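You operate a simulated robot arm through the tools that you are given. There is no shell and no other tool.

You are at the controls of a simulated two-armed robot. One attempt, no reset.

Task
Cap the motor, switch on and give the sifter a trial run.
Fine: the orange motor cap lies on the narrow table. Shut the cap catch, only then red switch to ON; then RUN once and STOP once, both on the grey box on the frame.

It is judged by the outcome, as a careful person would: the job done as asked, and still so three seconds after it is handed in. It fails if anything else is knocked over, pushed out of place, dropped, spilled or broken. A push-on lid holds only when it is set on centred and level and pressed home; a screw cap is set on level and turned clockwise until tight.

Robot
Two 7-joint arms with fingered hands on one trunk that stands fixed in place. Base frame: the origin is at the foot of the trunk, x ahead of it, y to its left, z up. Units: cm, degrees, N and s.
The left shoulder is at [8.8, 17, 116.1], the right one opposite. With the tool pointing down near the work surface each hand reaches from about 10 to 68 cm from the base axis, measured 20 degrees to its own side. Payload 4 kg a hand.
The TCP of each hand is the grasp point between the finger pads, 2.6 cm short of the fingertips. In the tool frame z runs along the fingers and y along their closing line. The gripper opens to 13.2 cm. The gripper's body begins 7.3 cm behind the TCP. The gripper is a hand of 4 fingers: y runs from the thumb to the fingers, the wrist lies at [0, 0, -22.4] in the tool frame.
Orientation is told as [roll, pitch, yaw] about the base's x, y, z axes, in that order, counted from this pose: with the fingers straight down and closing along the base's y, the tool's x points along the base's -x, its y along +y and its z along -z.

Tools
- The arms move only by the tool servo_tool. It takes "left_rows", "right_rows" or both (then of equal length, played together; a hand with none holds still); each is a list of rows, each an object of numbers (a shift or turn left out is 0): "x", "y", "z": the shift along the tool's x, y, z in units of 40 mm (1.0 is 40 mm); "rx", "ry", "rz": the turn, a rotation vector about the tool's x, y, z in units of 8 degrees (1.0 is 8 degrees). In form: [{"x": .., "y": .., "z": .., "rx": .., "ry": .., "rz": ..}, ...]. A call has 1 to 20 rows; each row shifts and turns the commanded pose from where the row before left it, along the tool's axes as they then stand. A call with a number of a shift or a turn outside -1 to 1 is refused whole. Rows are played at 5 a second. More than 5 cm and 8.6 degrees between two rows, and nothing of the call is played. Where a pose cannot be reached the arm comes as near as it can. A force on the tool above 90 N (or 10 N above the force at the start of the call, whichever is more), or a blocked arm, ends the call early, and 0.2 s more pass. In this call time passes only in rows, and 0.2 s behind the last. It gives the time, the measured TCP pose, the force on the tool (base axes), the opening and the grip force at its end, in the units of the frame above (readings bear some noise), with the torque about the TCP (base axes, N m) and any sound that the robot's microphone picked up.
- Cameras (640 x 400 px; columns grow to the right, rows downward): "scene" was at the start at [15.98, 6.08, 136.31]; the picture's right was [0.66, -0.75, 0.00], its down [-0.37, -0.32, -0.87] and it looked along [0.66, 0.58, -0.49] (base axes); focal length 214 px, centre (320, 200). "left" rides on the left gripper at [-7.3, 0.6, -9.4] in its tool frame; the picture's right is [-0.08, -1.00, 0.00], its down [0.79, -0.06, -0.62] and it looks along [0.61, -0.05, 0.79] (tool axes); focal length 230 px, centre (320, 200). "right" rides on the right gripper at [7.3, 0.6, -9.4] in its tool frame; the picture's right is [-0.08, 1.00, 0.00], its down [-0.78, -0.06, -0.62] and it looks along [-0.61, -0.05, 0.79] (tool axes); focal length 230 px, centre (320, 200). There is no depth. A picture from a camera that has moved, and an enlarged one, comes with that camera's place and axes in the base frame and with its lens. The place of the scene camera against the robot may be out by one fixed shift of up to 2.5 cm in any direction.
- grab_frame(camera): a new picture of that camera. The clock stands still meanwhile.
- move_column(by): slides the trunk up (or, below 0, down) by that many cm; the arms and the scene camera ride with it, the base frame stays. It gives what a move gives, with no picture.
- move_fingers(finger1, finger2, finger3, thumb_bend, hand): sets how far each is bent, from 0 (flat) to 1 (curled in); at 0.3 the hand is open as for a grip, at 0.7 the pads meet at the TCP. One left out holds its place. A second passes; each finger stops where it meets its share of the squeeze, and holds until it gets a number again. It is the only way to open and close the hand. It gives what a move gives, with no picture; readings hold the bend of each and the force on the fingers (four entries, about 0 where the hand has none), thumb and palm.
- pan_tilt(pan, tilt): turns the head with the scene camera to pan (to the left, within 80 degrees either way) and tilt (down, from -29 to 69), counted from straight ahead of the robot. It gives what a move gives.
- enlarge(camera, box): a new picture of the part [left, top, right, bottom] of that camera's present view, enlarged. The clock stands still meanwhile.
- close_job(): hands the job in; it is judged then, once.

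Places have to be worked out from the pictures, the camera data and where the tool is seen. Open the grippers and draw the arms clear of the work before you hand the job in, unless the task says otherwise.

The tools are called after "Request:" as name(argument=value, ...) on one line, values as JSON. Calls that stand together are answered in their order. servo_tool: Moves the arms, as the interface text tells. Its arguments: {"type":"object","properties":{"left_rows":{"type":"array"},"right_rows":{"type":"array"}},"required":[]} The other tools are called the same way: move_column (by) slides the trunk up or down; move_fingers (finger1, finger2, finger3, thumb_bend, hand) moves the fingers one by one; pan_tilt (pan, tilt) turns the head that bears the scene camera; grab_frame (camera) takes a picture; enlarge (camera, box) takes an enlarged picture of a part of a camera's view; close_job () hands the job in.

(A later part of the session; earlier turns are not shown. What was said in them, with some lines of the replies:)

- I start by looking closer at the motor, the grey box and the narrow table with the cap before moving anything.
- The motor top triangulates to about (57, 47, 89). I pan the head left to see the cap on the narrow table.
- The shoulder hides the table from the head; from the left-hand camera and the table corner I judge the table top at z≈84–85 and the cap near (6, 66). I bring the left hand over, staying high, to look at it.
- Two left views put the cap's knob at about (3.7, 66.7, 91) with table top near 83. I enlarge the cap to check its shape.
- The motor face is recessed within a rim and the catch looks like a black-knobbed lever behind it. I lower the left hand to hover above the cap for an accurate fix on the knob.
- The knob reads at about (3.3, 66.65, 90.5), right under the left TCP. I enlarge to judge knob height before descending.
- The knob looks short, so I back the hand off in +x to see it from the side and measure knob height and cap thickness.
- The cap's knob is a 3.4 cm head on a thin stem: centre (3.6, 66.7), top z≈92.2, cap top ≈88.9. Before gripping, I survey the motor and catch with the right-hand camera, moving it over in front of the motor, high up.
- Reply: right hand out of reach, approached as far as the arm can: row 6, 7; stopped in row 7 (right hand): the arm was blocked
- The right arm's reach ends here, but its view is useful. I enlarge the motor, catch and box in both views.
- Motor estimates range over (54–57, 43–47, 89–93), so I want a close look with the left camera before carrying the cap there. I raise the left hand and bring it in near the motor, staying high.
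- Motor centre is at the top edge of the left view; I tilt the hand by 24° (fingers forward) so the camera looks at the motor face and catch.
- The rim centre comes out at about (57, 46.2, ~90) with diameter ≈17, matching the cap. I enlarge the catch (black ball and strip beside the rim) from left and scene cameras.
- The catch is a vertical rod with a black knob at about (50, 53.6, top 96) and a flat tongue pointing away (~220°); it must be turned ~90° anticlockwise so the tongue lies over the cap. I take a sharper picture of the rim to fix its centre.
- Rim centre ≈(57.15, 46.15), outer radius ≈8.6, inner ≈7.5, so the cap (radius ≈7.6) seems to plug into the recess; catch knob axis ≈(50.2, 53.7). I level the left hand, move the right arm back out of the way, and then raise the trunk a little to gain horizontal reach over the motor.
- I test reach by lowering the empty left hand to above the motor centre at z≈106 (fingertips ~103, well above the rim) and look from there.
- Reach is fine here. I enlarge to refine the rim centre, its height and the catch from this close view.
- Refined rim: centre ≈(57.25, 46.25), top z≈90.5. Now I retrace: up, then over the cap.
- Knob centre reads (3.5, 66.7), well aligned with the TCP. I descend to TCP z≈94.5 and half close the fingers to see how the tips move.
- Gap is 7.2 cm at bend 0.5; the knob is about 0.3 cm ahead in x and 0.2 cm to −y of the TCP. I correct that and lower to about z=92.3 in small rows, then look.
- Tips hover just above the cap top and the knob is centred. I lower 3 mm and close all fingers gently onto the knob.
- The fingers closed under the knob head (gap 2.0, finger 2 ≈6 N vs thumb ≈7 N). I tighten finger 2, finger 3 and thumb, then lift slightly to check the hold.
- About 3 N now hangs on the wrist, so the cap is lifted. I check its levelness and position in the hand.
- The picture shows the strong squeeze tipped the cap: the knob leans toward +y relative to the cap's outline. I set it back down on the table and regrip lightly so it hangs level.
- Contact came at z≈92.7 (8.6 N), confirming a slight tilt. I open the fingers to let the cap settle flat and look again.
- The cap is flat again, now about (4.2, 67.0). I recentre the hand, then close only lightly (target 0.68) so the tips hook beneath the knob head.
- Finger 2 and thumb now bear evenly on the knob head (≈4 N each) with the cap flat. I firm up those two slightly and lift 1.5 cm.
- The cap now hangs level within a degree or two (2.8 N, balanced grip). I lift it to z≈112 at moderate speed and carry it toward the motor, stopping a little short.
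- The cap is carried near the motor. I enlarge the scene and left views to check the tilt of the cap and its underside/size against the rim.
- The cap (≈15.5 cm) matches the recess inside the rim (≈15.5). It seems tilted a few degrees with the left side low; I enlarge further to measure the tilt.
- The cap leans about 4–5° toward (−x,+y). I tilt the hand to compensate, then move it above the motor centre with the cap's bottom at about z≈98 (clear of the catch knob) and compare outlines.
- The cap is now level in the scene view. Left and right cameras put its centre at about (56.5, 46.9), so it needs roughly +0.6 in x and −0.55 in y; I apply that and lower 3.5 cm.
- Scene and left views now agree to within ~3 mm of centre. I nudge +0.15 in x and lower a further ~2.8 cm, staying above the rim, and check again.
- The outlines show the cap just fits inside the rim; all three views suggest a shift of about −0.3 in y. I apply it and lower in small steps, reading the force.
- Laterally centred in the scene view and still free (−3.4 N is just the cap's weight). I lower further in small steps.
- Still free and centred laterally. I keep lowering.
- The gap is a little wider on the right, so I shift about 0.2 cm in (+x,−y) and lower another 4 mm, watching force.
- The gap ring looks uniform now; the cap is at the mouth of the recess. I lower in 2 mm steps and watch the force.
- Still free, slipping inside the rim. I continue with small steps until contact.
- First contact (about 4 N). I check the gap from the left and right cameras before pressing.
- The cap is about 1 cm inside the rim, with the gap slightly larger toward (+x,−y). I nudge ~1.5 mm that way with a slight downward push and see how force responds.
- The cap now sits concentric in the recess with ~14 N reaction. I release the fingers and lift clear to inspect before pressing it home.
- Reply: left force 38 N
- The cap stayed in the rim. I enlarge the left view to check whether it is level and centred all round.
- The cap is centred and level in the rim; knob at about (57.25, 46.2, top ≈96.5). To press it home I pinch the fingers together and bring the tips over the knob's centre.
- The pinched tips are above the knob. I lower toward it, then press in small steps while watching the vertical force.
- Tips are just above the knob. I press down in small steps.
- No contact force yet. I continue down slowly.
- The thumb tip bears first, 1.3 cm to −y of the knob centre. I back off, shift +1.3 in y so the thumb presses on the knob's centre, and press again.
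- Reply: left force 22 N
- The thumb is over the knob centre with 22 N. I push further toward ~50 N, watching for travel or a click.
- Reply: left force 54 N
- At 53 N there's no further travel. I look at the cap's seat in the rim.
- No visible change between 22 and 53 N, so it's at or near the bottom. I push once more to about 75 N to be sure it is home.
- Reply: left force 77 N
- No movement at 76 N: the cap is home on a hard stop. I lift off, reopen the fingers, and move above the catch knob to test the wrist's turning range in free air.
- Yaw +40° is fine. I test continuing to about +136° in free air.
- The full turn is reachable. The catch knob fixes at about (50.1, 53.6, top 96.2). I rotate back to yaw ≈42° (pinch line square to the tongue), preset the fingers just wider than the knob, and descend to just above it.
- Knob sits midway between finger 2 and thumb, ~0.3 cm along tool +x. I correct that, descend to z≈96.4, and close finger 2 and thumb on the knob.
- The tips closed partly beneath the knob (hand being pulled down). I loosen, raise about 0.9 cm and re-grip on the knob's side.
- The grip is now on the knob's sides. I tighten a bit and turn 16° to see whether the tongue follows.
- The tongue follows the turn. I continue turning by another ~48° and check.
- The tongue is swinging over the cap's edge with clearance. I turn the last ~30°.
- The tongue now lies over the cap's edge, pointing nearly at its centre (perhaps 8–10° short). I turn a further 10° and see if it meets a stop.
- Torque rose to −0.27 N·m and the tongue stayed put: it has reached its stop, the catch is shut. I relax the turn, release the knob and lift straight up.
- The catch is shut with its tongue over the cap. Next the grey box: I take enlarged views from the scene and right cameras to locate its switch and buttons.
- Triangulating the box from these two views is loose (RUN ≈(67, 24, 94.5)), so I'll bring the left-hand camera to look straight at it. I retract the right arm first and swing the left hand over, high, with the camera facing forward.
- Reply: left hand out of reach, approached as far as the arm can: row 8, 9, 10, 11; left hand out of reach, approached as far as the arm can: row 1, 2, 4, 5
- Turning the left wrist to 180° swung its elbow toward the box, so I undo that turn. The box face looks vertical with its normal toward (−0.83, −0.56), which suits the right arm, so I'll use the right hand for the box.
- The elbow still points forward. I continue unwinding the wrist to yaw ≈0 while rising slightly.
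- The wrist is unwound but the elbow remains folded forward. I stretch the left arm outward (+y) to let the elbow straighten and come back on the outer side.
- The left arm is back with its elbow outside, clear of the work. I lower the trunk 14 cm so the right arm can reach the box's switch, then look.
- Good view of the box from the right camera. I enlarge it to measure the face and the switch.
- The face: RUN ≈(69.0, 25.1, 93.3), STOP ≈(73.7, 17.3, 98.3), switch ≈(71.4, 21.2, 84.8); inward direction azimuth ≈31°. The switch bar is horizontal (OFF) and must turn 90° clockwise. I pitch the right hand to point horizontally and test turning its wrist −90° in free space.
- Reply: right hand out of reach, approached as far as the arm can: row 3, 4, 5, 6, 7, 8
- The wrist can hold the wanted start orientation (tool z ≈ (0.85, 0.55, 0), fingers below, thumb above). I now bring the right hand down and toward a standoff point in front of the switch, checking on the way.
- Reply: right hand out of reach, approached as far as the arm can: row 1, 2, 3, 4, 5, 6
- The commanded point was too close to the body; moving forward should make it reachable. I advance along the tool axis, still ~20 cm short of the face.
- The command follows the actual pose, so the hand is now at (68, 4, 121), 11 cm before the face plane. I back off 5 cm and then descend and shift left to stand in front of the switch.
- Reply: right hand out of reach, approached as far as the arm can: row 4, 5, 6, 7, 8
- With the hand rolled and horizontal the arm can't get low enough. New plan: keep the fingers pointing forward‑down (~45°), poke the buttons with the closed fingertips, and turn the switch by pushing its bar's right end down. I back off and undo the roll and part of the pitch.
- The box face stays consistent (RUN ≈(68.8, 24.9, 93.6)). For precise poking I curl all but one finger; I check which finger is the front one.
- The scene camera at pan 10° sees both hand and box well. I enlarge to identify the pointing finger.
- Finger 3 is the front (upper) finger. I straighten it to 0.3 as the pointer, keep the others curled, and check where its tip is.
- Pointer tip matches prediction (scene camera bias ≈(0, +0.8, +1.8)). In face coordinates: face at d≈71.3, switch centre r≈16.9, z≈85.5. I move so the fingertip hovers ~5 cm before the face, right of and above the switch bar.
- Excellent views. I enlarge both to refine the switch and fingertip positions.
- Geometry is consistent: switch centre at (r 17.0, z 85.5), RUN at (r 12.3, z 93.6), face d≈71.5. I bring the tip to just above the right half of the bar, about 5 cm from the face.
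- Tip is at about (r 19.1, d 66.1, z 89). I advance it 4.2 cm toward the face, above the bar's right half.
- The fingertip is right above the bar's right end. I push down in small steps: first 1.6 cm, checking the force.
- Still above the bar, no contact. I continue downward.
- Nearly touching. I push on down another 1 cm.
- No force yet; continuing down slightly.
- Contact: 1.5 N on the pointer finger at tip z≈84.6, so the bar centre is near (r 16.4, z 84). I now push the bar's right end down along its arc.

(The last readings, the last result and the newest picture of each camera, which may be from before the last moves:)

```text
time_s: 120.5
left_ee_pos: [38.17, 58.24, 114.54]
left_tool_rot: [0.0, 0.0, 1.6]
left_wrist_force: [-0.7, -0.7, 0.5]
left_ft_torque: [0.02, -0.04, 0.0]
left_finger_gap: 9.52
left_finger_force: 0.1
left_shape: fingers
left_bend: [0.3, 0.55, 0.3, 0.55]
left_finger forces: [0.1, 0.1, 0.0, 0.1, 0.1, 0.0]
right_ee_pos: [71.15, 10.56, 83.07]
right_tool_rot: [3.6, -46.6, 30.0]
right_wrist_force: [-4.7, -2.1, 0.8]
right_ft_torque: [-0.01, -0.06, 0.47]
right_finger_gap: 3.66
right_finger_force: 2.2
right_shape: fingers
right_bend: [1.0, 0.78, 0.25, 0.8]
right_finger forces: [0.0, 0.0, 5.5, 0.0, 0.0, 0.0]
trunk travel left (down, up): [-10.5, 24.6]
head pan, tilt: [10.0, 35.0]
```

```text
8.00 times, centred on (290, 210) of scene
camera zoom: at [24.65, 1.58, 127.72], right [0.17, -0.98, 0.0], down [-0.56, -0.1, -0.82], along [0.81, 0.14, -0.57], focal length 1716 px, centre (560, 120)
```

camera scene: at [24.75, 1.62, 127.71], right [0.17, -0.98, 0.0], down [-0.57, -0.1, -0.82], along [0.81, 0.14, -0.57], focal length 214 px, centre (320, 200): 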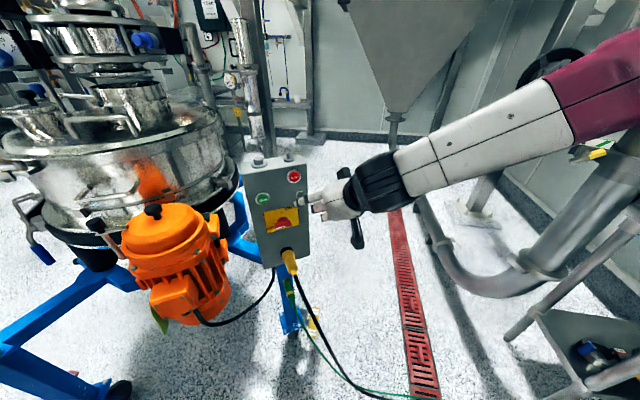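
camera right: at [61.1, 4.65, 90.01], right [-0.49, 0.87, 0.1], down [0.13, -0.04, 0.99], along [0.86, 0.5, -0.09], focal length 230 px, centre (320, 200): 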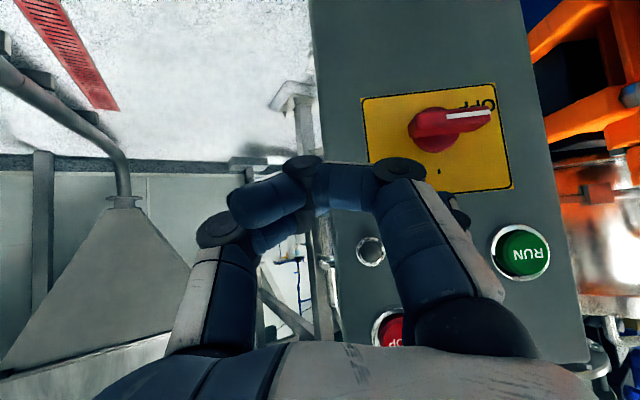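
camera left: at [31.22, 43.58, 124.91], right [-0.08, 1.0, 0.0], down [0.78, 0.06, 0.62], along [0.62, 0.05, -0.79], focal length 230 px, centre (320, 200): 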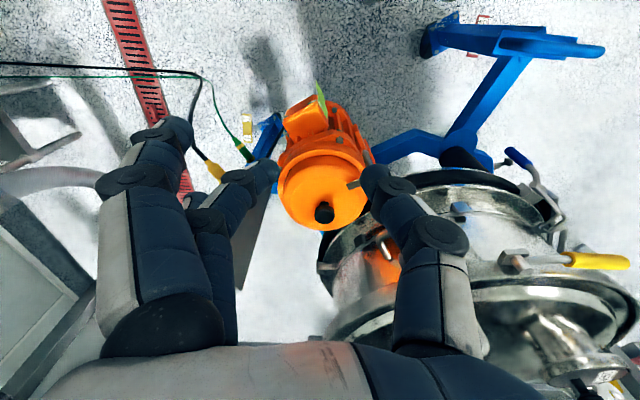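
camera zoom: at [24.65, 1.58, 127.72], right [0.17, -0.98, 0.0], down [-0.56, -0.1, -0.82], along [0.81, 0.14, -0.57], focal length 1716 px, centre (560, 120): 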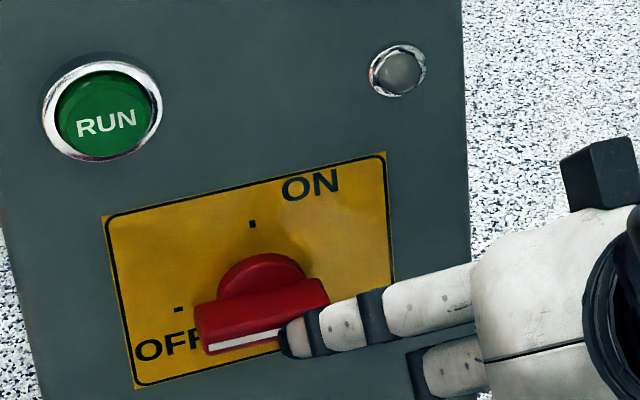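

The finger slid in front of the bar, which hasn't moved, so the face is further than assumed. I go back up, advance about 1.6 cm more, and try again.

Request:
servo_tool(right_rows=[{"x": -0.2, "y": 0.01, "z": -0.19}, {"x": -0.25, "y": 0.01, "z": -0.24}, {"x": -0.14, "y": -0.01, "z": 0.145}, {"x": -0.14, "y": -0.01, "z": 0.145}])

Request:
enlarge(camera="scene", box=[260, 185, 320, 235])

```text
time_s: 121.5
left_ee_pos: [38.21, 58.24, 114.67]
left_tool_rot: [0.1, -0.1, 1.4]
left_wrist_force: [-0.8, 0.5, 0.0]
left_ft_torque: [0.0, 0.03, 0.01]
left_finger_gap: 9.48
left_finger_force: 0.0
left_shape: fingers
left_bend: [0.3, 0.55, 0.3, 0.55]
left_finger forces: [0.1, 0.1, 0.0, 0.0, 0.0, 0.0]
right_ee_pos: [72.53, 11.37, 85.65]
right_tool_rot: [3.7, -46.7, 29.8]
right_wrist_force: [-0.2, 0.2, -0.3]
right_ft_torque: [0.01, -0.03, 0.01]
right_finger_gap: 3.64
right_finger_force: 0.1
right_shape: fingers
right_bend: [1.0, 0.78, 0.3, 0.8]
right_finger forces: [0.0, 0.1, 0.1, 0.0, 0.0, 0.0]
trunk travel left (down, up): [-10.5, 24.6]
head pan, tilt: [10.0, 35.0]
```

```text
8.00 times, centred on (290, 210) of scene
camera zoom: at [24.62, 1.62, 127.76], right [0.17, -0.98, 0.0], down [-0.56, -0.1, -0.82], along [0.81, 0.14, -0.57], focal length 1716 px, centre (560, 120)
```

zoom: 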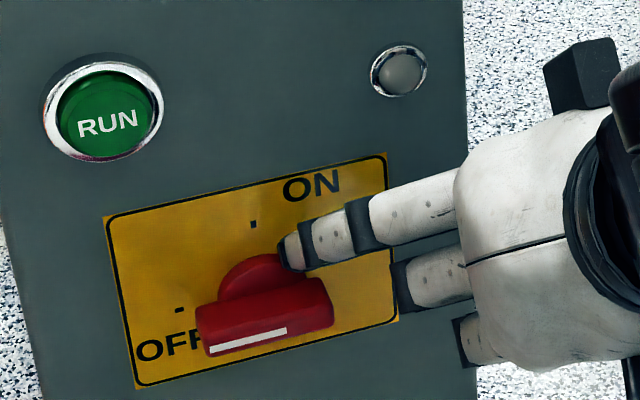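

Now the tip is behind the bar's ridge line. I shift 0.6 cm right for leverage, 0.5 cm deeper, and push down.

Request:
servo_tool(right_rows=[{"x": -0.085, "y": -0.155, "z": 0.08}, {"x": 0.09, "y": -0.005, "z": 0.085}, {"x": 0.09, "y": -0.005, "z": 0.085}])

Request:
enlarge(camera="scene", box=[260, 185, 320, 235])

```text
time_s: 122.3
left_ee_pos: [38.34, 58.36, 114.64]
left_tool_rot: [0.0, 0.0, 1.4]
left_wrist_force: [0.8, -0.1, 0.3]
left_ft_torque: [-0.01, 0.02, -0.01]
left_finger_gap: 9.49
left_finger_force: 0.0
left_shape: fingers
left_bend: [0.3, 0.55, 0.3, 0.55]
left_finger forces: [0.0, 0.1, 0.0, 0.0, 0.1, 0.0]
right_ee_pos: [73.38, 11.1, 84.79]
right_tool_rot: [3.6, -46.7, 29.9]
right_wrist_force: [0.7, -0.5, 0.5]
right_ft_torque: [0.06, 0.05, -0.03]
right_finger_gap: 3.65
right_finger_force: 0.4
right_shape: fingers
right_bend: [1.0, 0.78, 0.3, 0.8]
right_finger forces: [0.0, 0.0, 1.0, 0.1, 0.0, 0.0]
trunk travel left (down, up): [-10.5, 24.6]
head pan, tilt: [10.0, 35.0]
```

```text
8.00 times, centred on (290, 210) of scene
camera zoom: at [24.63, 1.61, 127.76], right [0.17, -0.98, 0.0], down [-0.56, -0.1, -0.82], along [0.81, 0.14, -0.57], focal length 1716 px, centre (560, 120)
```

zoom: 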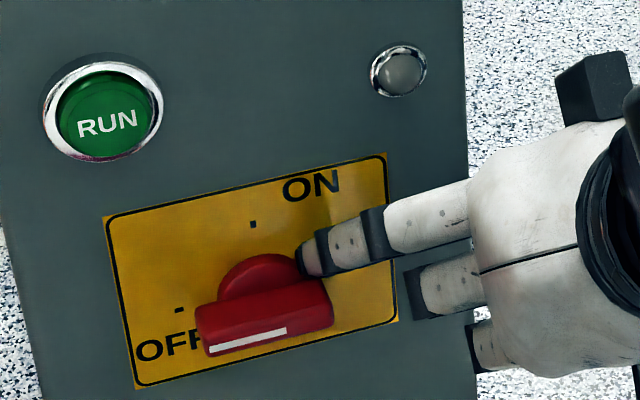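

Light contact (1 N). I push down another ~1 cm.

Request:
servo_tool(right_rows=[{"x": 0.09, "y": -0.01, "z": 0.085}, {"x": 0.09, "y": -0.01, "z": 0.085}])

Request:
enlarge(camera="scene", box=[260, 185, 320, 235])

```text
time_s: 122.9
left_ee_pos: [38.37, 58.24, 114.62]
left_tool_rot: [0.0, 0.0, 1.5]
left_wrist_force: [-0.2, 0.5, 0.0]
left_ft_torque: [-0.02, -0.02, -0.03]
left_finger_gap: 9.5
left_finger_force: 0.2
left_shape: fingers
left_bend: [0.3, 0.55, 0.3, 0.55]
left_finger forces: [0.0, 0.0, 0.1, 0.0, 0.1, 0.0]
right_ee_pos: [73.36, 11.14, 83.63]
right_tool_rot: [3.6, -46.7, 29.9]
right_wrist_force: [1.7, -0.6, 2.4]
right_ft_torque: [0.2, 0.02, -0.12]
right_finger_gap: 3.64
right_finger_force: 0.8
right_shape: fingers
right_bend: [1.0, 0.78, 0.31, 0.8]
right_finger forces: [0.1, 0.1, 2.8, 0.0, 0.1, 0.0]
trunk travel left (down, up): [-10.5, 24.6]
head pan, tilt: [10.0, 35.0]
```

```text
8.00 times, centred on (290, 210) of scene
camera zoom: at [24.67, 1.6, 127.74], right [0.17, -0.98, 0.0], down [-0.57, -0.1, -0.82], along [0.81, 0.14, -0.57], focal length 1716 px, centre (560, 120)
```

zoom: 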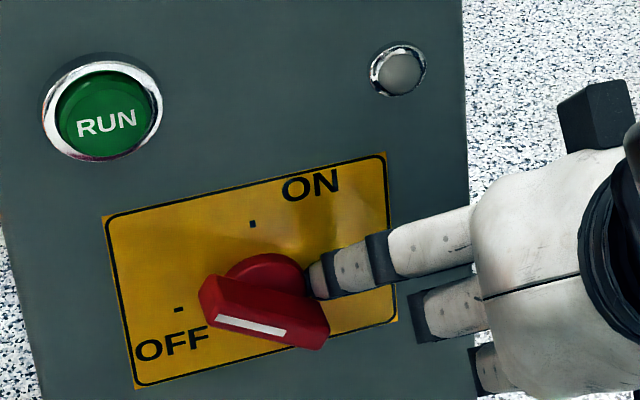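

The bar is turning clockwise. I continue along the arc: down 1.1 cm with slight left shift.

Request:
servo_tool(right_rows=[{"x": 0.1, "y": 0.0, "z": 0.095}, {"x": 0.1, "y": 0.03, "z": 0.095}])

Request:
enlarge(camera="scene", box=[260, 185, 320, 235])

```text
time_s: 123.5
left_ee_pos: [38.2, 58.16, 114.7]
left_tool_rot: [0.0, 0.0, 1.5]
left_wrist_force: [-0.4, -0.6, 0.5]
left_ft_torque: [0.0, -0.01, -0.02]
left_finger_gap: 9.51
left_finger_force: 0.0
left_shape: fingers
left_bend: [0.3, 0.55, 0.3, 0.55]
left_finger forces: [0.1, 0.1, 0.1, 0.1, 0.1, 0.1]
right_ee_pos: [73.35, 11.16, 82.45]
right_tool_rot: [3.7, -46.7, 29.9]
right_wrist_force: [0.8, -2.9, 0.2]
right_ft_torque: [0.03, -0.03, 0.05]
right_finger_gap: 3.65
right_finger_force: 2.0
right_shape: fingers
right_bend: [1.0, 0.78, 0.32, 0.8]
right_finger forces: [0.0, 0.0, 3.4, 0.1, 0.0, 0.1]
trunk travel left (down, up): [-10.5, 24.6]
head pan, tilt: [10.0, 35.0]
```

```text
8.00 times, centred on (290, 210) of scene
camera zoom: at [24.66, 1.61, 127.74], right [0.17, -0.98, 0.0], down [-0.56, -0.1, -0.82], along [0.81, 0.14, -0.57], focal length 1716 px, centre (560, 120)
```

zoom: 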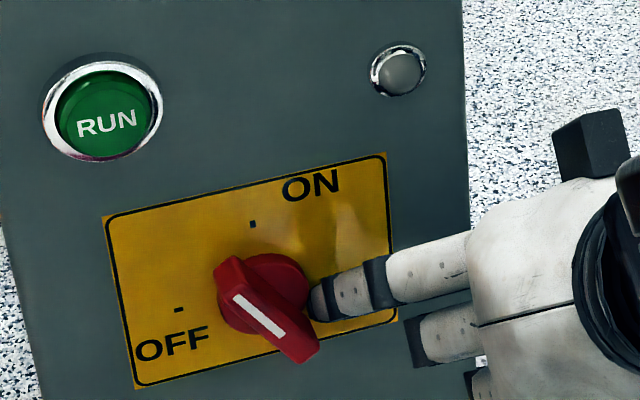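

The bar is about 60° round. I go down 0.8 cm and push left ~1.3 cm to bring it upright.

Request:
servo_tool(right_rows=[{"x": 0.145, "y": 0.05, "z": 0.137}, {"x": 0.03, "y": 0.15, "z": 0.04}, {"x": 0.0, "y": 0.12, "z": 0.01}])

Request:
enlarge(camera="scene", box=[260, 185, 320, 235])

```text
time_s: 124.3
left_ee_pos: [38.16, 58.0, 114.76]
left_tool_rot: [0.1, 0.0, 1.4]
left_wrist_force: [1.1, 0.3, 0.1]
left_ft_torque: [-0.01, 0.03, 0.03]
left_finger_gap: 9.5
left_finger_force: 0.0
left_shape: fingers
left_bend: [0.3, 0.55, 0.3, 0.55]
left_finger forces: [0.0, 0.0, 0.0, 0.0, 0.1, 0.0]
right_ee_pos: [72.49, 12.19, 81.79]
right_tool_rot: [3.6, -46.5, 30.0]
right_wrist_force: [-15.0, -23.2, -0.8]
right_ft_torque: [0.17, -0.08, 1.29]
right_finger_gap: 3.63
right_finger_force: 15.0
right_shape: fingers
right_bend: [1.0, 0.78, 0.36, 0.8]
right_finger forces: [0.0, 0.1, 30.5, 0.1, 0.1, 0.0]
trunk travel left (down, up): [-10.5, 24.6]
head pan, tilt: [10.0, 35.0]
```

```text
8.00 times, centred on (290, 210) of scene
camera zoom: at [24.52, 1.41, 127.78], right [0.17, -0.98, 0.0], down [-0.56, -0.1, -0.82], along [0.81, 0.14, -0.57], focal length 1716 px, centre (560, 120)
```

zoom: 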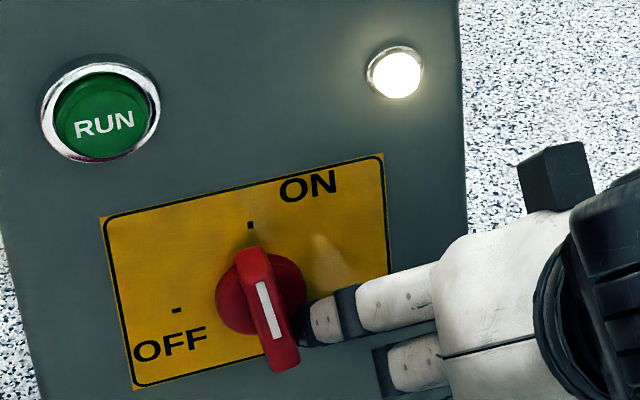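

The lamp is lit and the bar is vertical at ON. The force is at its stop, so I back off to the right and away from the face.

Request:
servo_tool(right_rows=[{"y": -0.2}, {"y": -0.2}, {"x": 0.2, "y": -0.1, "z": -0.2}, {"x": 0.3, "z": -0.3}, {"x": 0.3, "z": -0.3}, {"x": 0.3, "z": -0.32}])

Request:
enlarge(camera="scene", box=[230, 140, 350, 250])

Request:
grab_frame(camera="right")

```text
time_s: 125.7
left_ee_pos: [38.23, 58.19, 114.65]
left_tool_rot: [0.0, 0.1, 1.5]
left_wrist_force: [0.8, 0.9, -0.3]
left_ft_torque: [-0.03, 0.01, 0.0]
left_finger_gap: 9.49
left_finger_force: 0.0
left_shape: fingers
left_bend: [0.3, 0.55, 0.3, 0.55]
left_finger forces: [0.1, 0.0, 0.0, 0.0, 0.1, 0.0]
right_ee_pos: [68.3, 7.32, 81.46]
right_tool_rot: [3.6, -46.8, 29.9]
right_wrist_force: [-0.4, 0.4, -0.8]
right_ft_torque: [0.0, 0.0, 0.02]
right_finger_gap: 3.65
right_finger_force: 0.1
right_shape: fingers
right_bend: [1.0, 0.78, 0.3, 0.8]
right_finger forces: [0.1, 0.0, 0.0, 0.1, 0.1, 0.0]
trunk travel left (down, up): [-10.5, 24.6]
head pan, tilt: [10.0, 35.0]
```

```text
3.64 times, centred on (290, 195) of scene
camera zoom: at [24.62, 1.61, 127.76], right [0.17, -0.98, 0.0], down [-0.56, -0.1, -0.82], along [0.81, 0.14, -0.57], focal length 780 px, centre (429, 218)
```

zoom: 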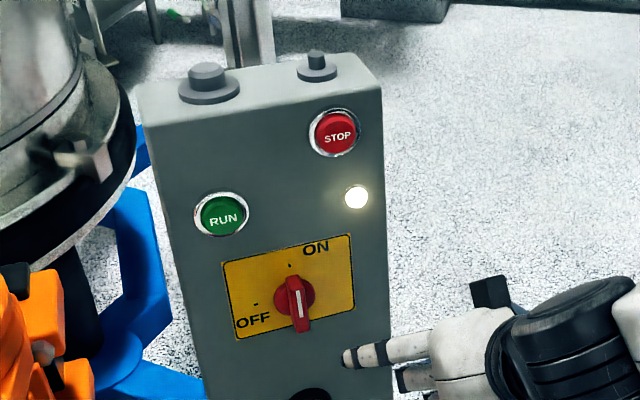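

```text
taken
camera right: at [58.17, 1.37, 82.6], right [-0.49, 0.87, 0.1], down [0.13, -0.04, 0.99], along [0.86, 0.5, -0.09], focal length 230 px, centre (320, 200)
```

right: 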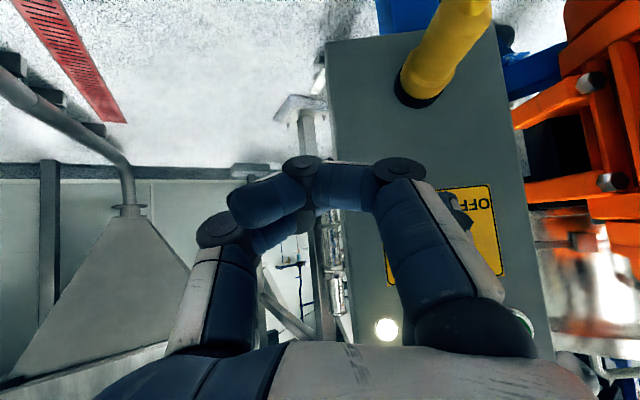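

Switch ON with lamp lit. Next RUN, which I place at about r 11.5, z 93.3. I move the fingertip in front of it, ~5 cm off the face.

Request:
servo_tool(right_rows=[{"x": -0.46, "y": 0.46, "z": -0.335}, {"x": -0.46, "y": 0.46, "z": -0.335}, {"x": -0.46, "y": 0.46, "z": -0.335}, {"x": -0.46, "y": 0.46, "z": -0.335}, {"x": -0.46, "y": 0.46, "z": -0.335}])

Request:
enlarge(camera="scene", box=[230, 140, 350, 250])

Request:
grab_frame(camera="right")

```text
time_s: 126.9
left_ee_pos: [38.1, 58.34, 114.67]
left_tool_rot: [0.0, 0.0, 1.5]
left_wrist_force: [-0.5, -0.6, -1.4]
left_ft_torque: [-0.02, -0.01, -0.01]
left_finger_gap: 9.53
left_finger_force: 0.0
left_shape: fingers
left_bend: [0.3, 0.55, 0.3, 0.55]
left_finger forces: [0.1, 0.0, 0.1, 0.0, 0.0, 0.0]
right_ee_pos: [64.98, 15.33, 93.24]
right_tool_rot: [3.6, -46.8, 29.9]
right_wrist_force: [0.0, 0.1, -0.2]
right_ft_torque: [-0.04, 0.01, 0.01]
right_finger_gap: 3.69
right_finger_force: 0.2
right_shape: fingers
right_bend: [1.0, 0.78, 0.3, 0.8]
right_finger forces: [0.0, 0.1, 0.1, 0.0, 0.0, 0.1]
trunk travel left (down, up): [-10.5, 24.6]
head pan, tilt: [10.0, 35.0]
```

```text
3.64 times, centred on (290, 195) of scene
camera zoom: at [24.56, 1.65, 127.79], right [0.17, -0.98, 0.0], down [-0.56, -0.1, -0.82], along [0.81, 0.14, -0.57], focal length 780 px, centre (429, 218)
```

zoom: 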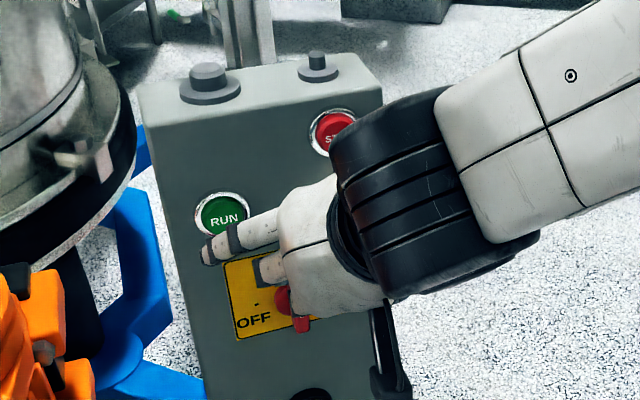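

```text
taken
camera right: at [54.66, 9.48, 94.43], right [-0.49, 0.87, 0.1], down [0.13, -0.04, 0.99], along [0.86, 0.5, -0.09], focal length 230 px, centre (320, 200)
```

right: 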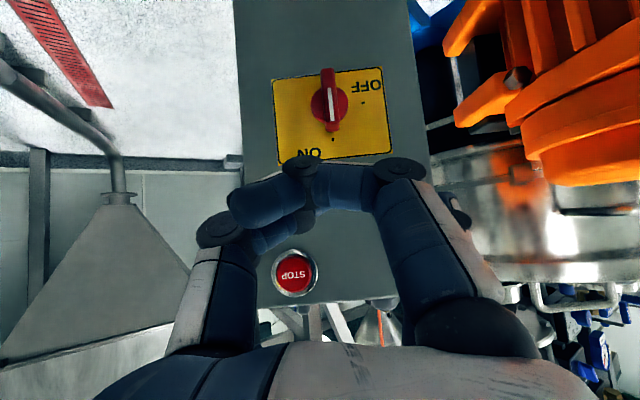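

By projection the tip would land ~1.5 cm left of RUN's centre, so I shift right 1 cm and advance 2.5 cm, then look again.

Request:
servo_tool(right_rows=[{"y": -0.25, "z": -0.02}, {"x": -0.21, "y": -0.018, "z": 0.227}, {"x": -0.21, "y": -0.018, "z": 0.227}])

Request:
enlarge(camera="scene", box=[255, 170, 315, 220])

```text
time_s: 127.7
left_ee_pos: [38.32, 58.38, 114.73]
left_tool_rot: [0.1, 0.0, 1.5]
left_wrist_force: [-0.2, 0.2, -0.1]
left_ft_torque: [-0.02, -0.01, 0.01]
left_finger_gap: 9.5
left_finger_force: 0.0
left_shape: fingers
left_bend: [0.3, 0.55, 0.3, 0.55]
left_finger forces: [0.0, 0.0, 0.0, 0.0, 0.0, 0.0]
right_ee_pos: [67.69, 15.56, 93.0]
right_tool_rot: [3.5, -46.8, 29.9]
right_wrist_force: [0.4, 0.1, 0.8]
right_ft_torque: [-0.04, -0.01, 0.01]
right_finger_gap: 3.64
right_finger_force: 0.0
right_shape: fingers
right_bend: [1.0, 0.78, 0.3, 0.8]
right_finger forces: [0.0, 0.0, 0.1, 0.0, 0.0, 0.0]
trunk travel left (down, up): [-10.5, 24.6]
head pan, tilt: [10.0, 35.0]
```

```text
8.00 times, centred on (285, 195) of scene
camera zoom: at [24.64, 1.63, 127.76], right [0.17, -0.98, 0.0], down [-0.56, -0.1, -0.82], along [0.81, 0.14, -0.57], focal length 1716 px, centre (600, 240)
```

zoom: 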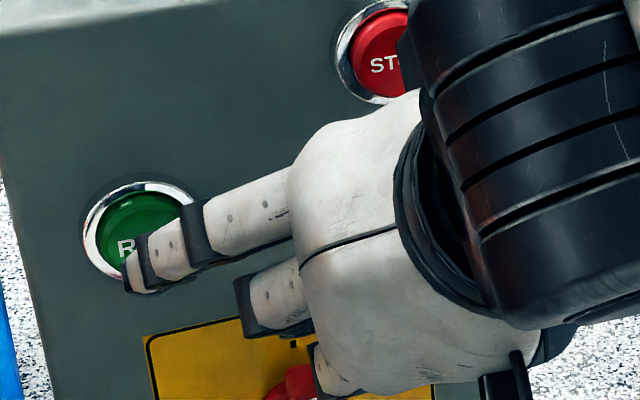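

The tip is aligned with RUN (needs ~0.4 cm right). I advance in 5 mm rows and watch for contact or a click.

Request:
servo_tool(right_rows=[{"x": -0.085, "y": -0.107, "z": 0.091}, {"x": -0.085, "y": -0.007, "z": 0.091}, {"x": -0.085, "y": -0.007, "z": 0.091}])

Request:
enlarge(camera="scene", box=[255, 170, 315, 220])

```text
time_s: 128.5
left_ee_pos: [38.21, 58.25, 114.63]
left_tool_rot: [0.0, 0.0, 1.5]
left_wrist_force: [-0.4, -0.2, -0.1]
left_ft_torque: [0.0, 0.0, 0.01]
left_finger_gap: 9.49
left_finger_force: 0.1
left_shape: fingers
left_bend: [0.3, 0.55, 0.3, 0.55]
left_finger forces: [0.0, 0.0, 0.0, 0.0, 0.0, 0.0]
right_ee_pos: [69.14, 16.16, 93.04]
right_tool_rot: [3.5, -46.8, 29.9]
right_wrist_force: [-0.2, 0.6, 0.3]
right_ft_torque: [0.03, 0.03, 0.0]
right_finger_gap: 3.65
right_finger_force: 0.2
right_shape: fingers
right_bend: [1.0, 0.78, 0.3, 0.8]
right_finger forces: [0.1, 0.1, 0.1, 0.1, 0.0, 0.0]
trunk travel left (down, up): [-10.5, 24.6]
head pan, tilt: [10.0, 35.0]
```

```text
8.00 times, centred on (285, 195) of scene
camera zoom: at [24.64, 1.63, 127.76], right [0.17, -0.98, 0.0], down [-0.56, -0.1, -0.82], along [0.81, 0.14, -0.57], focal length 1716 px, centre (600, 240)
```

zoom: 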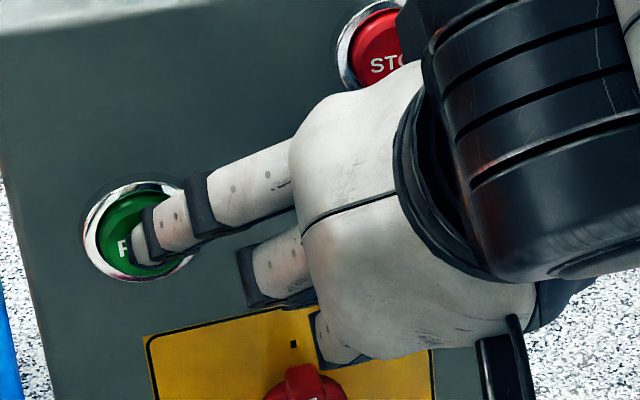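

Aligned over RUN, no contact yet. I keep advancing in smaller rows.

Request:
servo_tool(right_rows=[{"x": -0.07, "y": -0.006, "z": 0.073}, {"x": -0.07, "y": -0.006, "z": 0.073}])

```text
time_s: 129.1
left_ee_pos: [38.08, 58.11, 114.69]
left_tool_rot: [0.2, 0.0, 1.5]
left_wrist_force: [0.3, -0.4, -0.9]
left_ft_torque: [-0.04, 0.0, 0.01]
left_finger_gap: 9.49
left_finger_force: 0.2
left_shape: fingers
left_bend: [0.3, 0.55, 0.3, 0.55]
left_finger forces: [0.0, 0.0, 0.1, 0.0, 0.1, 0.1]
right_ee_pos: [69.64, 16.17, 93.03]
right_tool_rot: [3.6, -46.7, 30.0]
right_wrist_force: [-12.5, -13.7, -2.2]
right_ft_torque: [-0.06, -0.11, 1.28]
right_finger_gap: 3.68
right_finger_force: 8.6
right_shape: fingers
right_bend: [1.0, 0.78, 0.3, 0.8]
right_finger forces: [0.0, 0.0, 17.5, 0.0, 0.0, 0.0]
trunk travel left (down, up): [-10.5, 24.6]
head pan, tilt: [10.0, 35.0]
heard: click
```

A click: RUN has been pressed. I withdraw straight back and check the state.

Request:
servo_tool(right_rows=[{"x": 0.17, "y": 0.015, "z": -0.18}, {"x": 0.34, "y": 0.03, "z": -0.36}, {"x": 0.34, "y": 0.03, "z": -0.36}])

Request:
enlarge(camera="scene", box=[230, 140, 350, 250])

Request:
grab_frame(camera="scene")

```text
time_s: 129.9
left_ee_pos: [38.23, 58.24, 114.57]
left_tool_rot: [0.0, -0.1, 1.5]
left_wrist_force: [-1.3, 0.0, 0.1]
left_ft_torque: [0.0, 0.03, 0.02]
left_finger_gap: 9.52
left_finger_force: 0.0
left_shape: fingers
left_bend: [0.3, 0.55, 0.3, 0.55]
left_finger forces: [0.0, 0.1, 0.1, 0.0, 0.1, 0.0]
right_ee_pos: [65.51, 14.01, 93.32]
right_tool_rot: [3.6, -46.8, 29.9]
right_wrist_force: [-0.2, -0.3, 0.3]
right_ft_torque: [0.04, 0.0, 0.01]
right_finger_gap: 3.66
right_finger_force: 0.0
right_shape: fingers
right_bend: [1.0, 0.78, 0.3, 0.8]
right_finger forces: [0.0, 0.1, 0.0, 0.0, 0.1, 0.0]
trunk travel left (down, up): [-10.5, 24.6]
head pan, tilt: [10.0, 35.0]
```

```text
3.64 times, centred on (290, 195) of scene
camera zoom: at [24.61, 1.6, 127.77], right [0.17, -0.98, 0.0], down [-0.56, -0.1, -0.82], along [0.81, 0.14, -0.57], focal length 780 px, centre (429, 218)
```

zoom: 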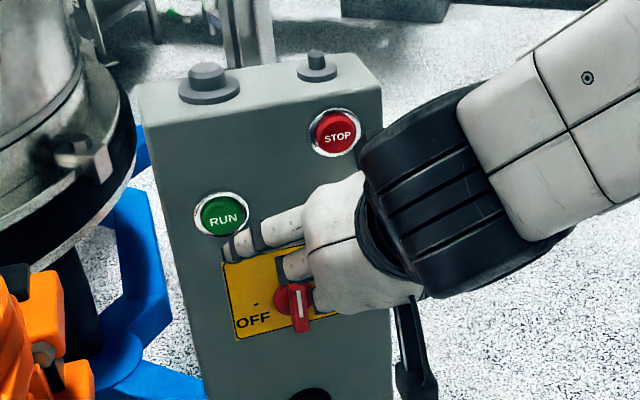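

```text
taken
camera scene: at [24.61, 1.6, 127.77], right [0.17, -0.98, 0.0], down [-0.56, -0.1, -0.82], along [0.81, 0.14, -0.57], focal length 214 px, centre (320, 200)
```

scene: 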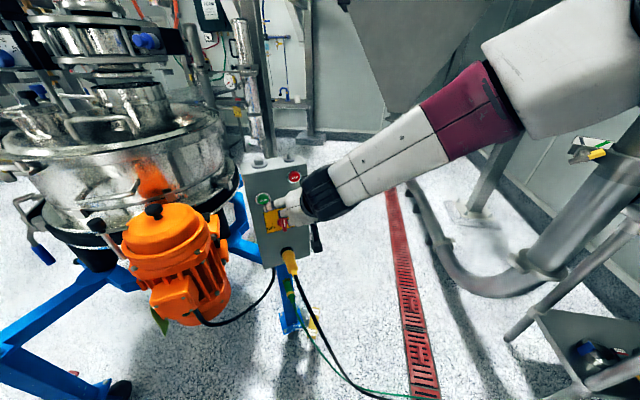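

RUN clicked once. Now I move the fingertip to in front of STOP (9.1 cm right, 5.2 cm up from RUN), staying off the face.

Request:
servo_tool(right_rows=[{"x": -0.2, "y": -0.565, "z": -0.27}, {"x": -0.2, "y": -0.565, "z": -0.27}, {"x": -0.2, "y": -0.565, "z": -0.27}, {"x": -0.2, "y": -0.565, "z": -0.27}])

Request:
enlarge(camera="scene", box=[230, 140, 350, 250])

Request:
grab_frame(camera="scene")

```text
time_s: 130.9
left_ee_pos: [38.23, 58.25, 114.77]
left_tool_rot: [0.0, 0.0, 1.5]
left_wrist_force: [-0.3, -0.8, -0.1]
left_ft_torque: [0.0, 0.02, -0.01]
left_finger_gap: 9.5
left_finger_force: 0.1
left_shape: fingers
left_bend: [0.3, 0.55, 0.3, 0.55]
left_finger forces: [0.0, 0.0, 0.0, 0.1, 0.1, 0.1]
right_ee_pos: [69.53, 5.76, 98.25]
right_tool_rot: [3.7, -46.8, 29.9]
right_wrist_force: [-0.3, 0.0, -0.5]
right_ft_torque: [0.02, 0.04, -0.01]
right_finger_gap: 3.65
right_finger_force: 0.0
right_shape: fingers
right_bend: [1.0, 0.78, 0.3, 0.8]
right_finger forces: [0.0, 0.0, 0.1, 0.0, 0.0, 0.0]
trunk travel left (down, up): [-10.5, 24.6]
head pan, tilt: [10.0, 35.0]
```

```text
3.64 times, centred on (290, 195) of scene
camera zoom: at [24.59, 1.62, 127.77], right [0.17, -0.98, 0.0], down [-0.56, -0.1, -0.82], along [0.81, 0.14, -0.57], focal length 780 px, centre (429, 218)
```

zoom: 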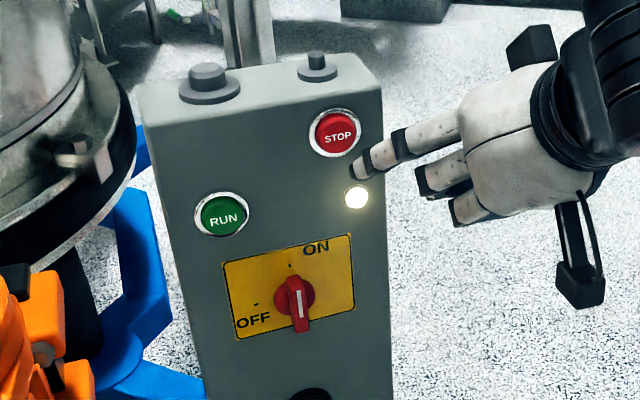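

```text
taken
camera scene: at [24.59, 1.62, 127.77], right [0.17, -0.98, 0.0], down [-0.56, -0.1, -0.82], along [0.81, 0.14, -0.57], focal length 214 px, centre (320, 200)
```

scene: 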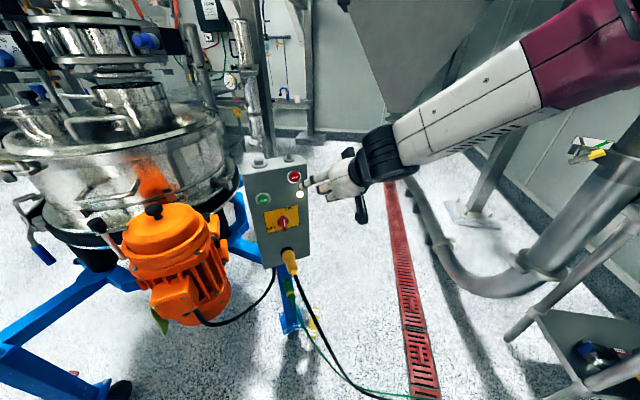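

The lamp still glows; tip is in front of STOP, needing ~0.6 cm left. I advance 3.5 cm with that correction and look.

Request:
servo_tool(right_rows=[{"y": 0.15, "z": 0.01}, {"x": -0.2, "y": -0.017, "z": 0.21}, {"x": -0.2, "y": -0.017, "z": 0.21}, {"x": -0.17, "y": -0.015, "z": 0.18}])

Request:
enlarge(camera="scene", box=[265, 155, 325, 205])

```text
time_s: 131.9
left_ee_pos: [38.27, 58.16, 114.59]
left_tool_rot: [0.0, 0.0, 1.6]
left_wrist_force: [0.5, -0.1, 0.1]
left_ft_torque: [0.02, 0.03, -0.02]
left_finger_gap: 9.49
left_finger_force: 0.1
left_shape: fingers
left_bend: [0.3, 0.55, 0.3, 0.55]
left_finger forces: [0.0, 0.0, 0.1, 0.0, 0.0, 0.1]
right_ee_pos: [72.42, 7.9, 98.03]
right_tool_rot: [3.5, -46.8, 29.8]
right_wrist_force: [-0.7, 0.1, 0.1]
right_ft_torque: [0.0, 0.02, 0.0]
right_finger_gap: 3.66
right_finger_force: 0.1
right_shape: fingers
right_bend: [1.0, 0.78, 0.3, 0.8]
right_finger forces: [0.0, 0.0, 0.1, 0.0, 0.0, 0.1]
trunk travel left (down, up): [-10.5, 24.6]
head pan, tilt: [10.0, 35.0]
```

```text
8.00 times, centred on (295, 180) of scene
camera zoom: at [24.69, 1.61, 127.74], right [0.17, -0.98, 0.0], down [-0.57, -0.1, -0.82], along [0.81, 0.14, -0.57], focal length 1716 px, centre (520, 360)
```

zoom: 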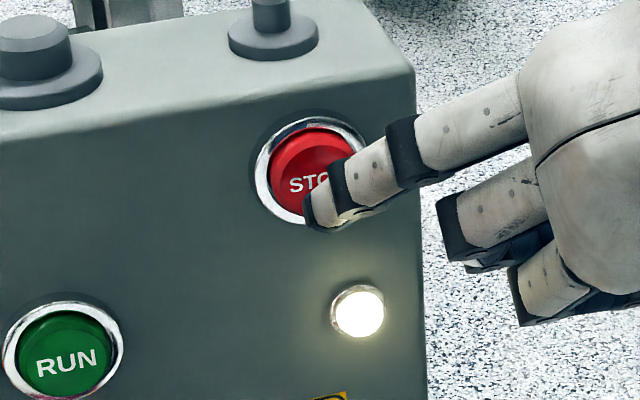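

Well aligned with STOP. I advance 1 cm, then press in small rows.

Request:
servo_tool(right_rows=[{"x": -0.085, "y": -0.007, "z": 0.091}, {"x": -0.085, "y": -0.007, "z": 0.091}, {"x": -0.06, "y": -0.005, "z": 0.064}])

```text
time_s: 132.7
left_ee_pos: [38.28, 58.27, 114.63]
left_tool_rot: [0.1, 0.0, 1.5]
left_wrist_force: [-0.1, 0.1, -1.2]
left_ft_torque: [0.01, -0.01, 0.0]
left_finger_gap: 9.49
left_finger_force: 0.0
left_shape: fingers
left_bend: [0.3, 0.55, 0.3, 0.55]
left_finger forces: [0.0, 0.1, 0.0, 0.0, 0.0, 0.0]
right_ee_pos: [73.35, 8.55, 98.04]
right_tool_rot: [3.6, -46.7, 29.8]
right_wrist_force: [-0.3, 0.2, 0.1]
right_ft_torque: [-0.01, 0.02, -0.01]
right_finger_gap: 3.68
right_finger_force: 0.1
right_shape: fingers
right_bend: [1.0, 0.78, 0.3, 0.8]
right_finger forces: [0.1, 0.0, 0.0, 0.0, 0.0, 0.1]
trunk travel left (down, up): [-10.5, 24.6]
head pan, tilt: [10.0, 35.0]
```

No contact yet; I continue in 3 mm rows.

Request:
servo_tool(right_rows=[{"x": -0.055, "y": -0.005, "z": 0.058}, {"x": -0.055, "y": -0.005, "z": 0.058}])

Request:
enlarge(camera="scene", box=[265, 155, 325, 205])

```text
time_s: 133.3
left_ee_pos: [38.35, 58.17, 114.55]
left_tool_rot: [0.0, 0.0, 1.6]
left_wrist_force: [0.0, 0.1, -0.2]
left_ft_torque: [-0.01, 0.01, -0.02]
left_finger_gap: 9.49
left_finger_force: 0.1
left_shape: fingers
left_bend: [0.3, 0.55, 0.3, 0.55]
left_finger forces: [0.1, 0.0, 0.0, 0.1, 0.0, 0.0]
right_ee_pos: [74.02, 8.84, 98.03]
right_tool_rot: [3.6, -46.7, 30.0]
right_wrist_force: [-3.0, -2.2, -0.7]
right_ft_torque: [-0.11, -0.01, 0.26]
right_finger_gap: 3.63
right_finger_force: 1.0
right_shape: fingers
right_bend: [1.0, 0.78, 0.29, 0.8]
right_finger forces: [0.0, 0.0, 3.3, 0.1, 0.0, 0.0]
trunk travel left (down, up): [-10.5, 24.6]
head pan, tilt: [10.0, 35.0]
heard: click
```

```text
8.00 times, centred on (295, 180) of scene
camera zoom: at [24.62, 1.6, 127.76], right [0.17, -0.98, 0.0], down [-0.56, -0.1, -0.82], along [0.81, 0.14, -0.57], focal length 1716 px, centre (520, 360)
```

zoom: 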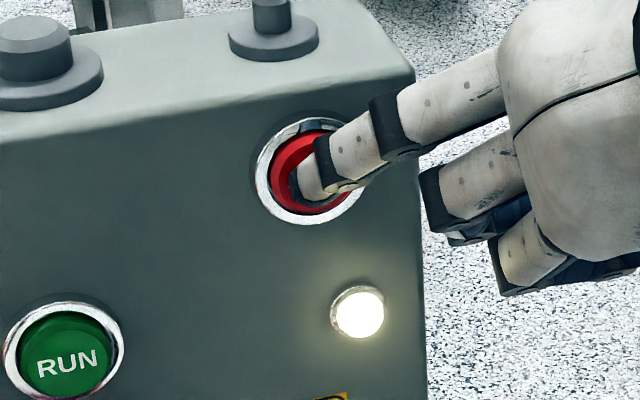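

STOP clicked once. I withdraw straight back along the same line, then well clear.

Request:
servo_tool(right_rows=[{"x": 0.17, "y": 0.015, "z": -0.18}, {"x": 0.34, "y": 0.03, "z": -0.36}, {"x": 0.4, "y": 0.03, "z": -0.43}, {"x": 0.3, "y": -0.3, "z": -0.6}, {"y": -0.3, "z": -0.8}, {"y": -0.3, "z": -0.8}, {"y": -0.3, "z": -0.8}])

Request:
pan_tilt(pan=35, tilt=35)

Request:
grab_frame(camera="scene")

Request:
enlarge(camera="scene", box=[230, 150, 430, 310])

```text
time_s: 134.9
left_ee_pos: [38.07, 58.05, 114.98]
left_tool_rot: [0.2, 0.0, 1.6]
left_wrist_force: [-0.5, -0.4, 0.8]
left_ft_torque: [0.07, -0.02, -0.02]
left_finger_gap: 9.5
left_finger_force: 0.2
left_shape: fingers
left_bend: [0.3, 0.55, 0.3, 0.55]
left_finger forces: [0.0, 0.0, 0.0, 0.1, 0.1, 0.0]
right_ee_pos: [64.28, -2.88, 104.89]
right_tool_rot: [3.9, -47.0, 29.6]
right_wrist_force: [-0.3, -0.8, 0.8]
right_ft_torque: [0.01, 0.01, 0.05]
right_finger_gap: 3.67
right_finger_force: 0.1
right_shape: fingers
right_bend: [1.0, 0.78, 0.3, 0.8]
right_finger forces: [0.0, 0.0, 0.0, 0.0, 0.0, 0.1]
right hand out of reach, approached as far as the arm can: row 5, 6
trunk travel left (down, up): [-10.5, 24.6]
head pan, tilt: [10.0, 35.0]
```

```text
time_s: 135.8
left_ee_pos: [38.26, 58.21, 114.51]
left_tool_rot: [-0.1, -0.1, 1.5]
left_wrist_force: [0.5, 0.8, -0.2]
left_ft_torque: [-0.01, 0.0, 0.01]
left_finger_gap: 9.51
left_finger_force: 0.0
left_shape: fingers
left_bend: [0.3, 0.55, 0.3, 0.55]
left_finger forces: [0.1, 0.0, 0.1, 0.1, 0.0, 0.0]
right_ee_pos: [64.42, -2.72, 104.7]
right_tool_rot: [3.7, -46.8, 29.8]
right_wrist_force: [-0.9, -0.6, 0.1]
right_ft_torque: [-0.04, 0.0, -0.06]
right_finger_gap: 3.67
right_finger_force: 0.0
right_shape: fingers
right_bend: [1.0, 0.78, 0.3, 0.8]
right_finger forces: [0.0, 0.0, 0.1, 0.0, 0.1, 0.0]
trunk travel left (down, up): [-10.5, 24.6]
head pan, tilt: [35.0, 35.0]
```

```text
taken
camera scene: at [23.17, 5.17, 127.76], right [0.57, -0.82, 0.0], down [-0.47, -0.33, -0.82], along [0.67, 0.47, -0.57], focal length 214 px, centre (320, 200)
```

scene: 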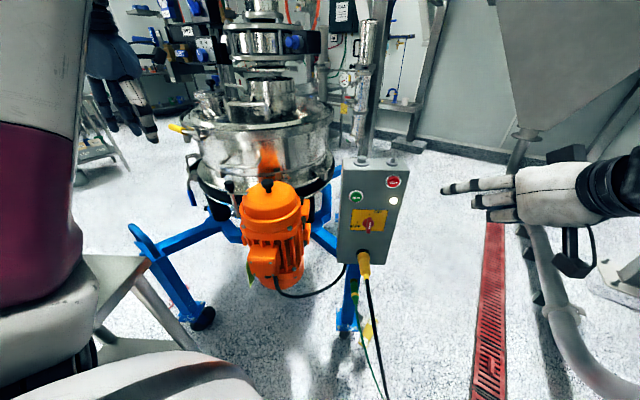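

```text
2.50 times, centred on (330, 230) of scene
camera zoom: at [23.17, 5.17, 127.76], right [0.57, -0.82, 0.0], down [-0.47, -0.33, -0.82], along [0.67, 0.47, -0.57], focal length 536 px, centre (295, 125)
```

zoom: 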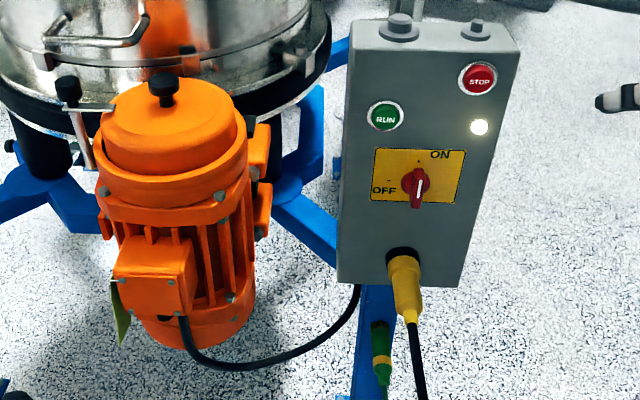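

Cap on, catch over it, switch at ON, lamp lit. I zoom on the catch to confirm, open both hands and draw the right arm further clear.

Request:
enlarge(camera="scene", box=[235, 165, 325, 235])

Request:
move_fingers(hand="right", finger1=0.3, finger2=0.3, finger3=0.3, thumb_bend=0.3)

Request:
move_fingers(hand="left", finger1=0.3, finger2=0.3, finger3=0.3, thumb_bend=0.3)

Request:
servo_tool(right_rows=[{"z": -0.6, "y": -0.3}, {"z": -0.6, "y": -0.3}, {"z": -0.6, "y": -0.3}])

Request:
grab_frame(camera="scene")

Request:
grab_frame(camera="left")

```text
5.71 times, centred on (280, 200) of scene
camera zoom: at [23.17, 5.17, 127.76], right [0.57, -0.82, 0.0], down [-0.47, -0.33, -0.82], along [0.67, 0.47, -0.57], focal length 1226 px, centre (549, 200)
```

zoom: 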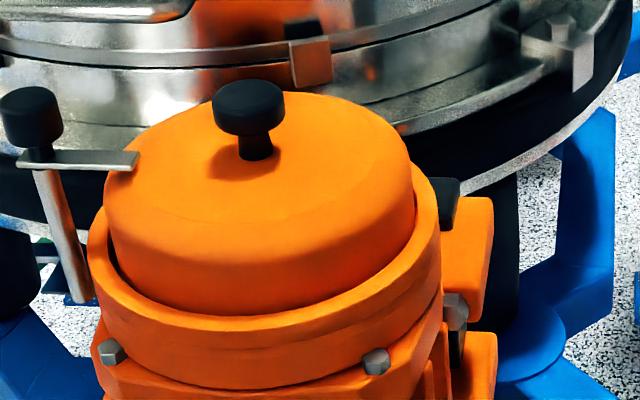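

```text
time_s: 136.8
left_ee_pos: [38.37, 58.26, 114.56]
left_tool_rot: [0.0, 0.0, 1.4]
left_wrist_force: [-0.1, 0.0, -0.1]
left_ft_torque: [0.0, -0.02, -0.02]
left_finger_gap: 9.49
left_finger_force: 0.1
left_shape: fingers
left_bend: [0.3, 0.55, 0.3, 0.55]
left_finger forces: [0.0, 0.1, 0.1, 0.0, 0.1, 0.0]
right_ee_pos: [64.35, -2.79, 104.75]
right_tool_rot: [3.8, -46.9, 29.9]
right_wrist_force: [0.3, 0.3, 1.4]
right_ft_torque: [0.02, 0.01, 0.02]
right_finger_gap: 13.58
right_finger_force: 0.0
right_shape: fingers
right_bend: [0.3, 0.3, 0.3, 0.3]
right_finger forces: [0.0, 0.0, 0.0, 0.1, 0.0, 0.0]
trunk travel left (down, up): [-10.5, 24.6]
head pan, tilt: [35.0, 35.0]
```

```text
time_s: 137.8
left_ee_pos: [38.27, 58.3, 114.67]
left_tool_rot: [0.0, 0.0, 1.6]
left_wrist_force: [-1.2, -0.4, 0.3]
left_ft_torque: [0.01, -0.02, -0.01]
left_finger_gap: 13.56
left_finger_force: 0.0
left_shape: fingers
left_bend: [0.3, 0.3, 0.3, 0.3]
left_finger forces: [0.0, 0.0, 0.0, 0.1, 0.1, 0.1]
right_ee_pos: [64.37, -2.68, 104.68]
right_tool_rot: [3.7, -46.7, 29.9]
right_wrist_force: [0.6, -0.4, 0.4]
right_ft_torque: [0.03, -0.01, 0.02]
right_finger_gap: 13.57
right_finger_force: 0.0
right_shape: fingers
right_bend: [0.3, 0.3, 0.3, 0.3]
right_finger forces: [0.0, 0.1, 0.1, 0.0, 0.1, 0.0]
trunk travel left (down, up): [-10.5, 24.6]
head pan, tilt: [35.0, 35.0]
```

```text
time_s: 138.6
left_ee_pos: [38.17, 58.26, 114.71]
left_tool_rot: [-0.1, -0.1, 1.6]
left_wrist_force: [0.5, -0.6, -0.4]
left_ft_torque: [0.03, -0.02, -0.01]
left_finger_gap: 13.61
left_finger_force: 0.1
left_shape: fingers
left_bend: [0.3, 0.3, 0.3, 0.3]
left_finger forces: [0.0, 0.0, 0.0, 0.0, 0.0, 0.0]
right_ee_pos: [61.96, -8.84, 109.57]
right_tool_rot: [3.6, -46.7, 29.9]
right_wrist_force: [-0.5, -0.4, -0.3]
right_ft_torque: [0.03, 0.02, -0.03]
right_finger_gap: 13.59
right_finger_force: 0.2
right_shape: fingers
right_bend: [0.3, 0.3, 0.3, 0.3]
right_finger forces: [0.0, 0.0, 0.0, 0.0, 0.0, 0.0]
trunk travel left (down, up): [-10.5, 24.6]
head pan, tilt: [35.0, 35.0]
```

```text
taken
camera scene: at [23.15, 5.09, 127.77], right [0.57, -0.82, 0.0], down [-0.47, -0.33, -0.82], along [0.67, 0.47, -0.57], focal length 214 px, centre (320, 200)
```

scene: 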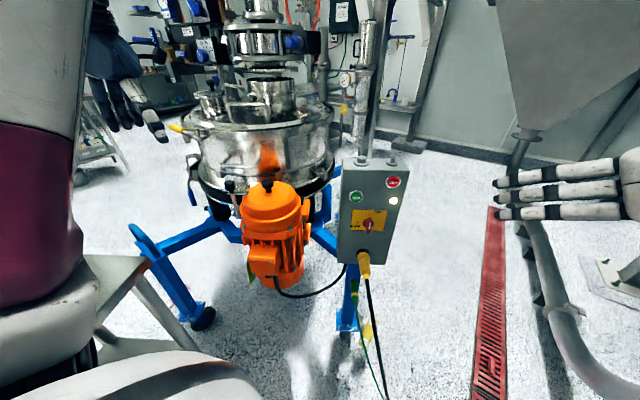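

```text
taken
camera left: at [45.46, 59.1, 124.18], right [0.1, -0.99, 0.0], down [-0.78, -0.08, 0.62], along [-0.61, -0.06, -0.79], focal length 230 px, centre (320, 200)
```

left: 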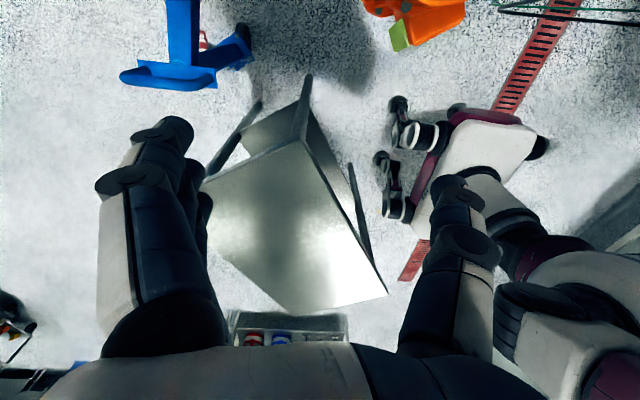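

Everything holds: cap seated under the shut catch, switch ON with the lamp lit, RUN and STOP each clicked once, hands open and clear. I hand the job in.

Request:
close_job()

```text
The job is handed in.
```

The motor is capped and switched on, and the sifter has had one RUN and one STOP. I never saw it move or heard the motor between RUN and STOP; the only evidence of the trial run is the button clicks.

- **Cap:** it is seated in the motor rim, level and centred. I pressed it to about 76 N with no further travel, so I judged it fully home.
- **Catch:** I turned it until it hit its stop, and its tongue lies over the cap's edge. This was done before touching the red switch.
- **Red switch:** it is at ON and the lamp on the grey box is lit.
- **RUN and STOP:** each was pressed once and each gave one click, with about four seconds between them.

Both hands are open and drawn clear. Nothing looked knocked over or shifted in the last pictures.
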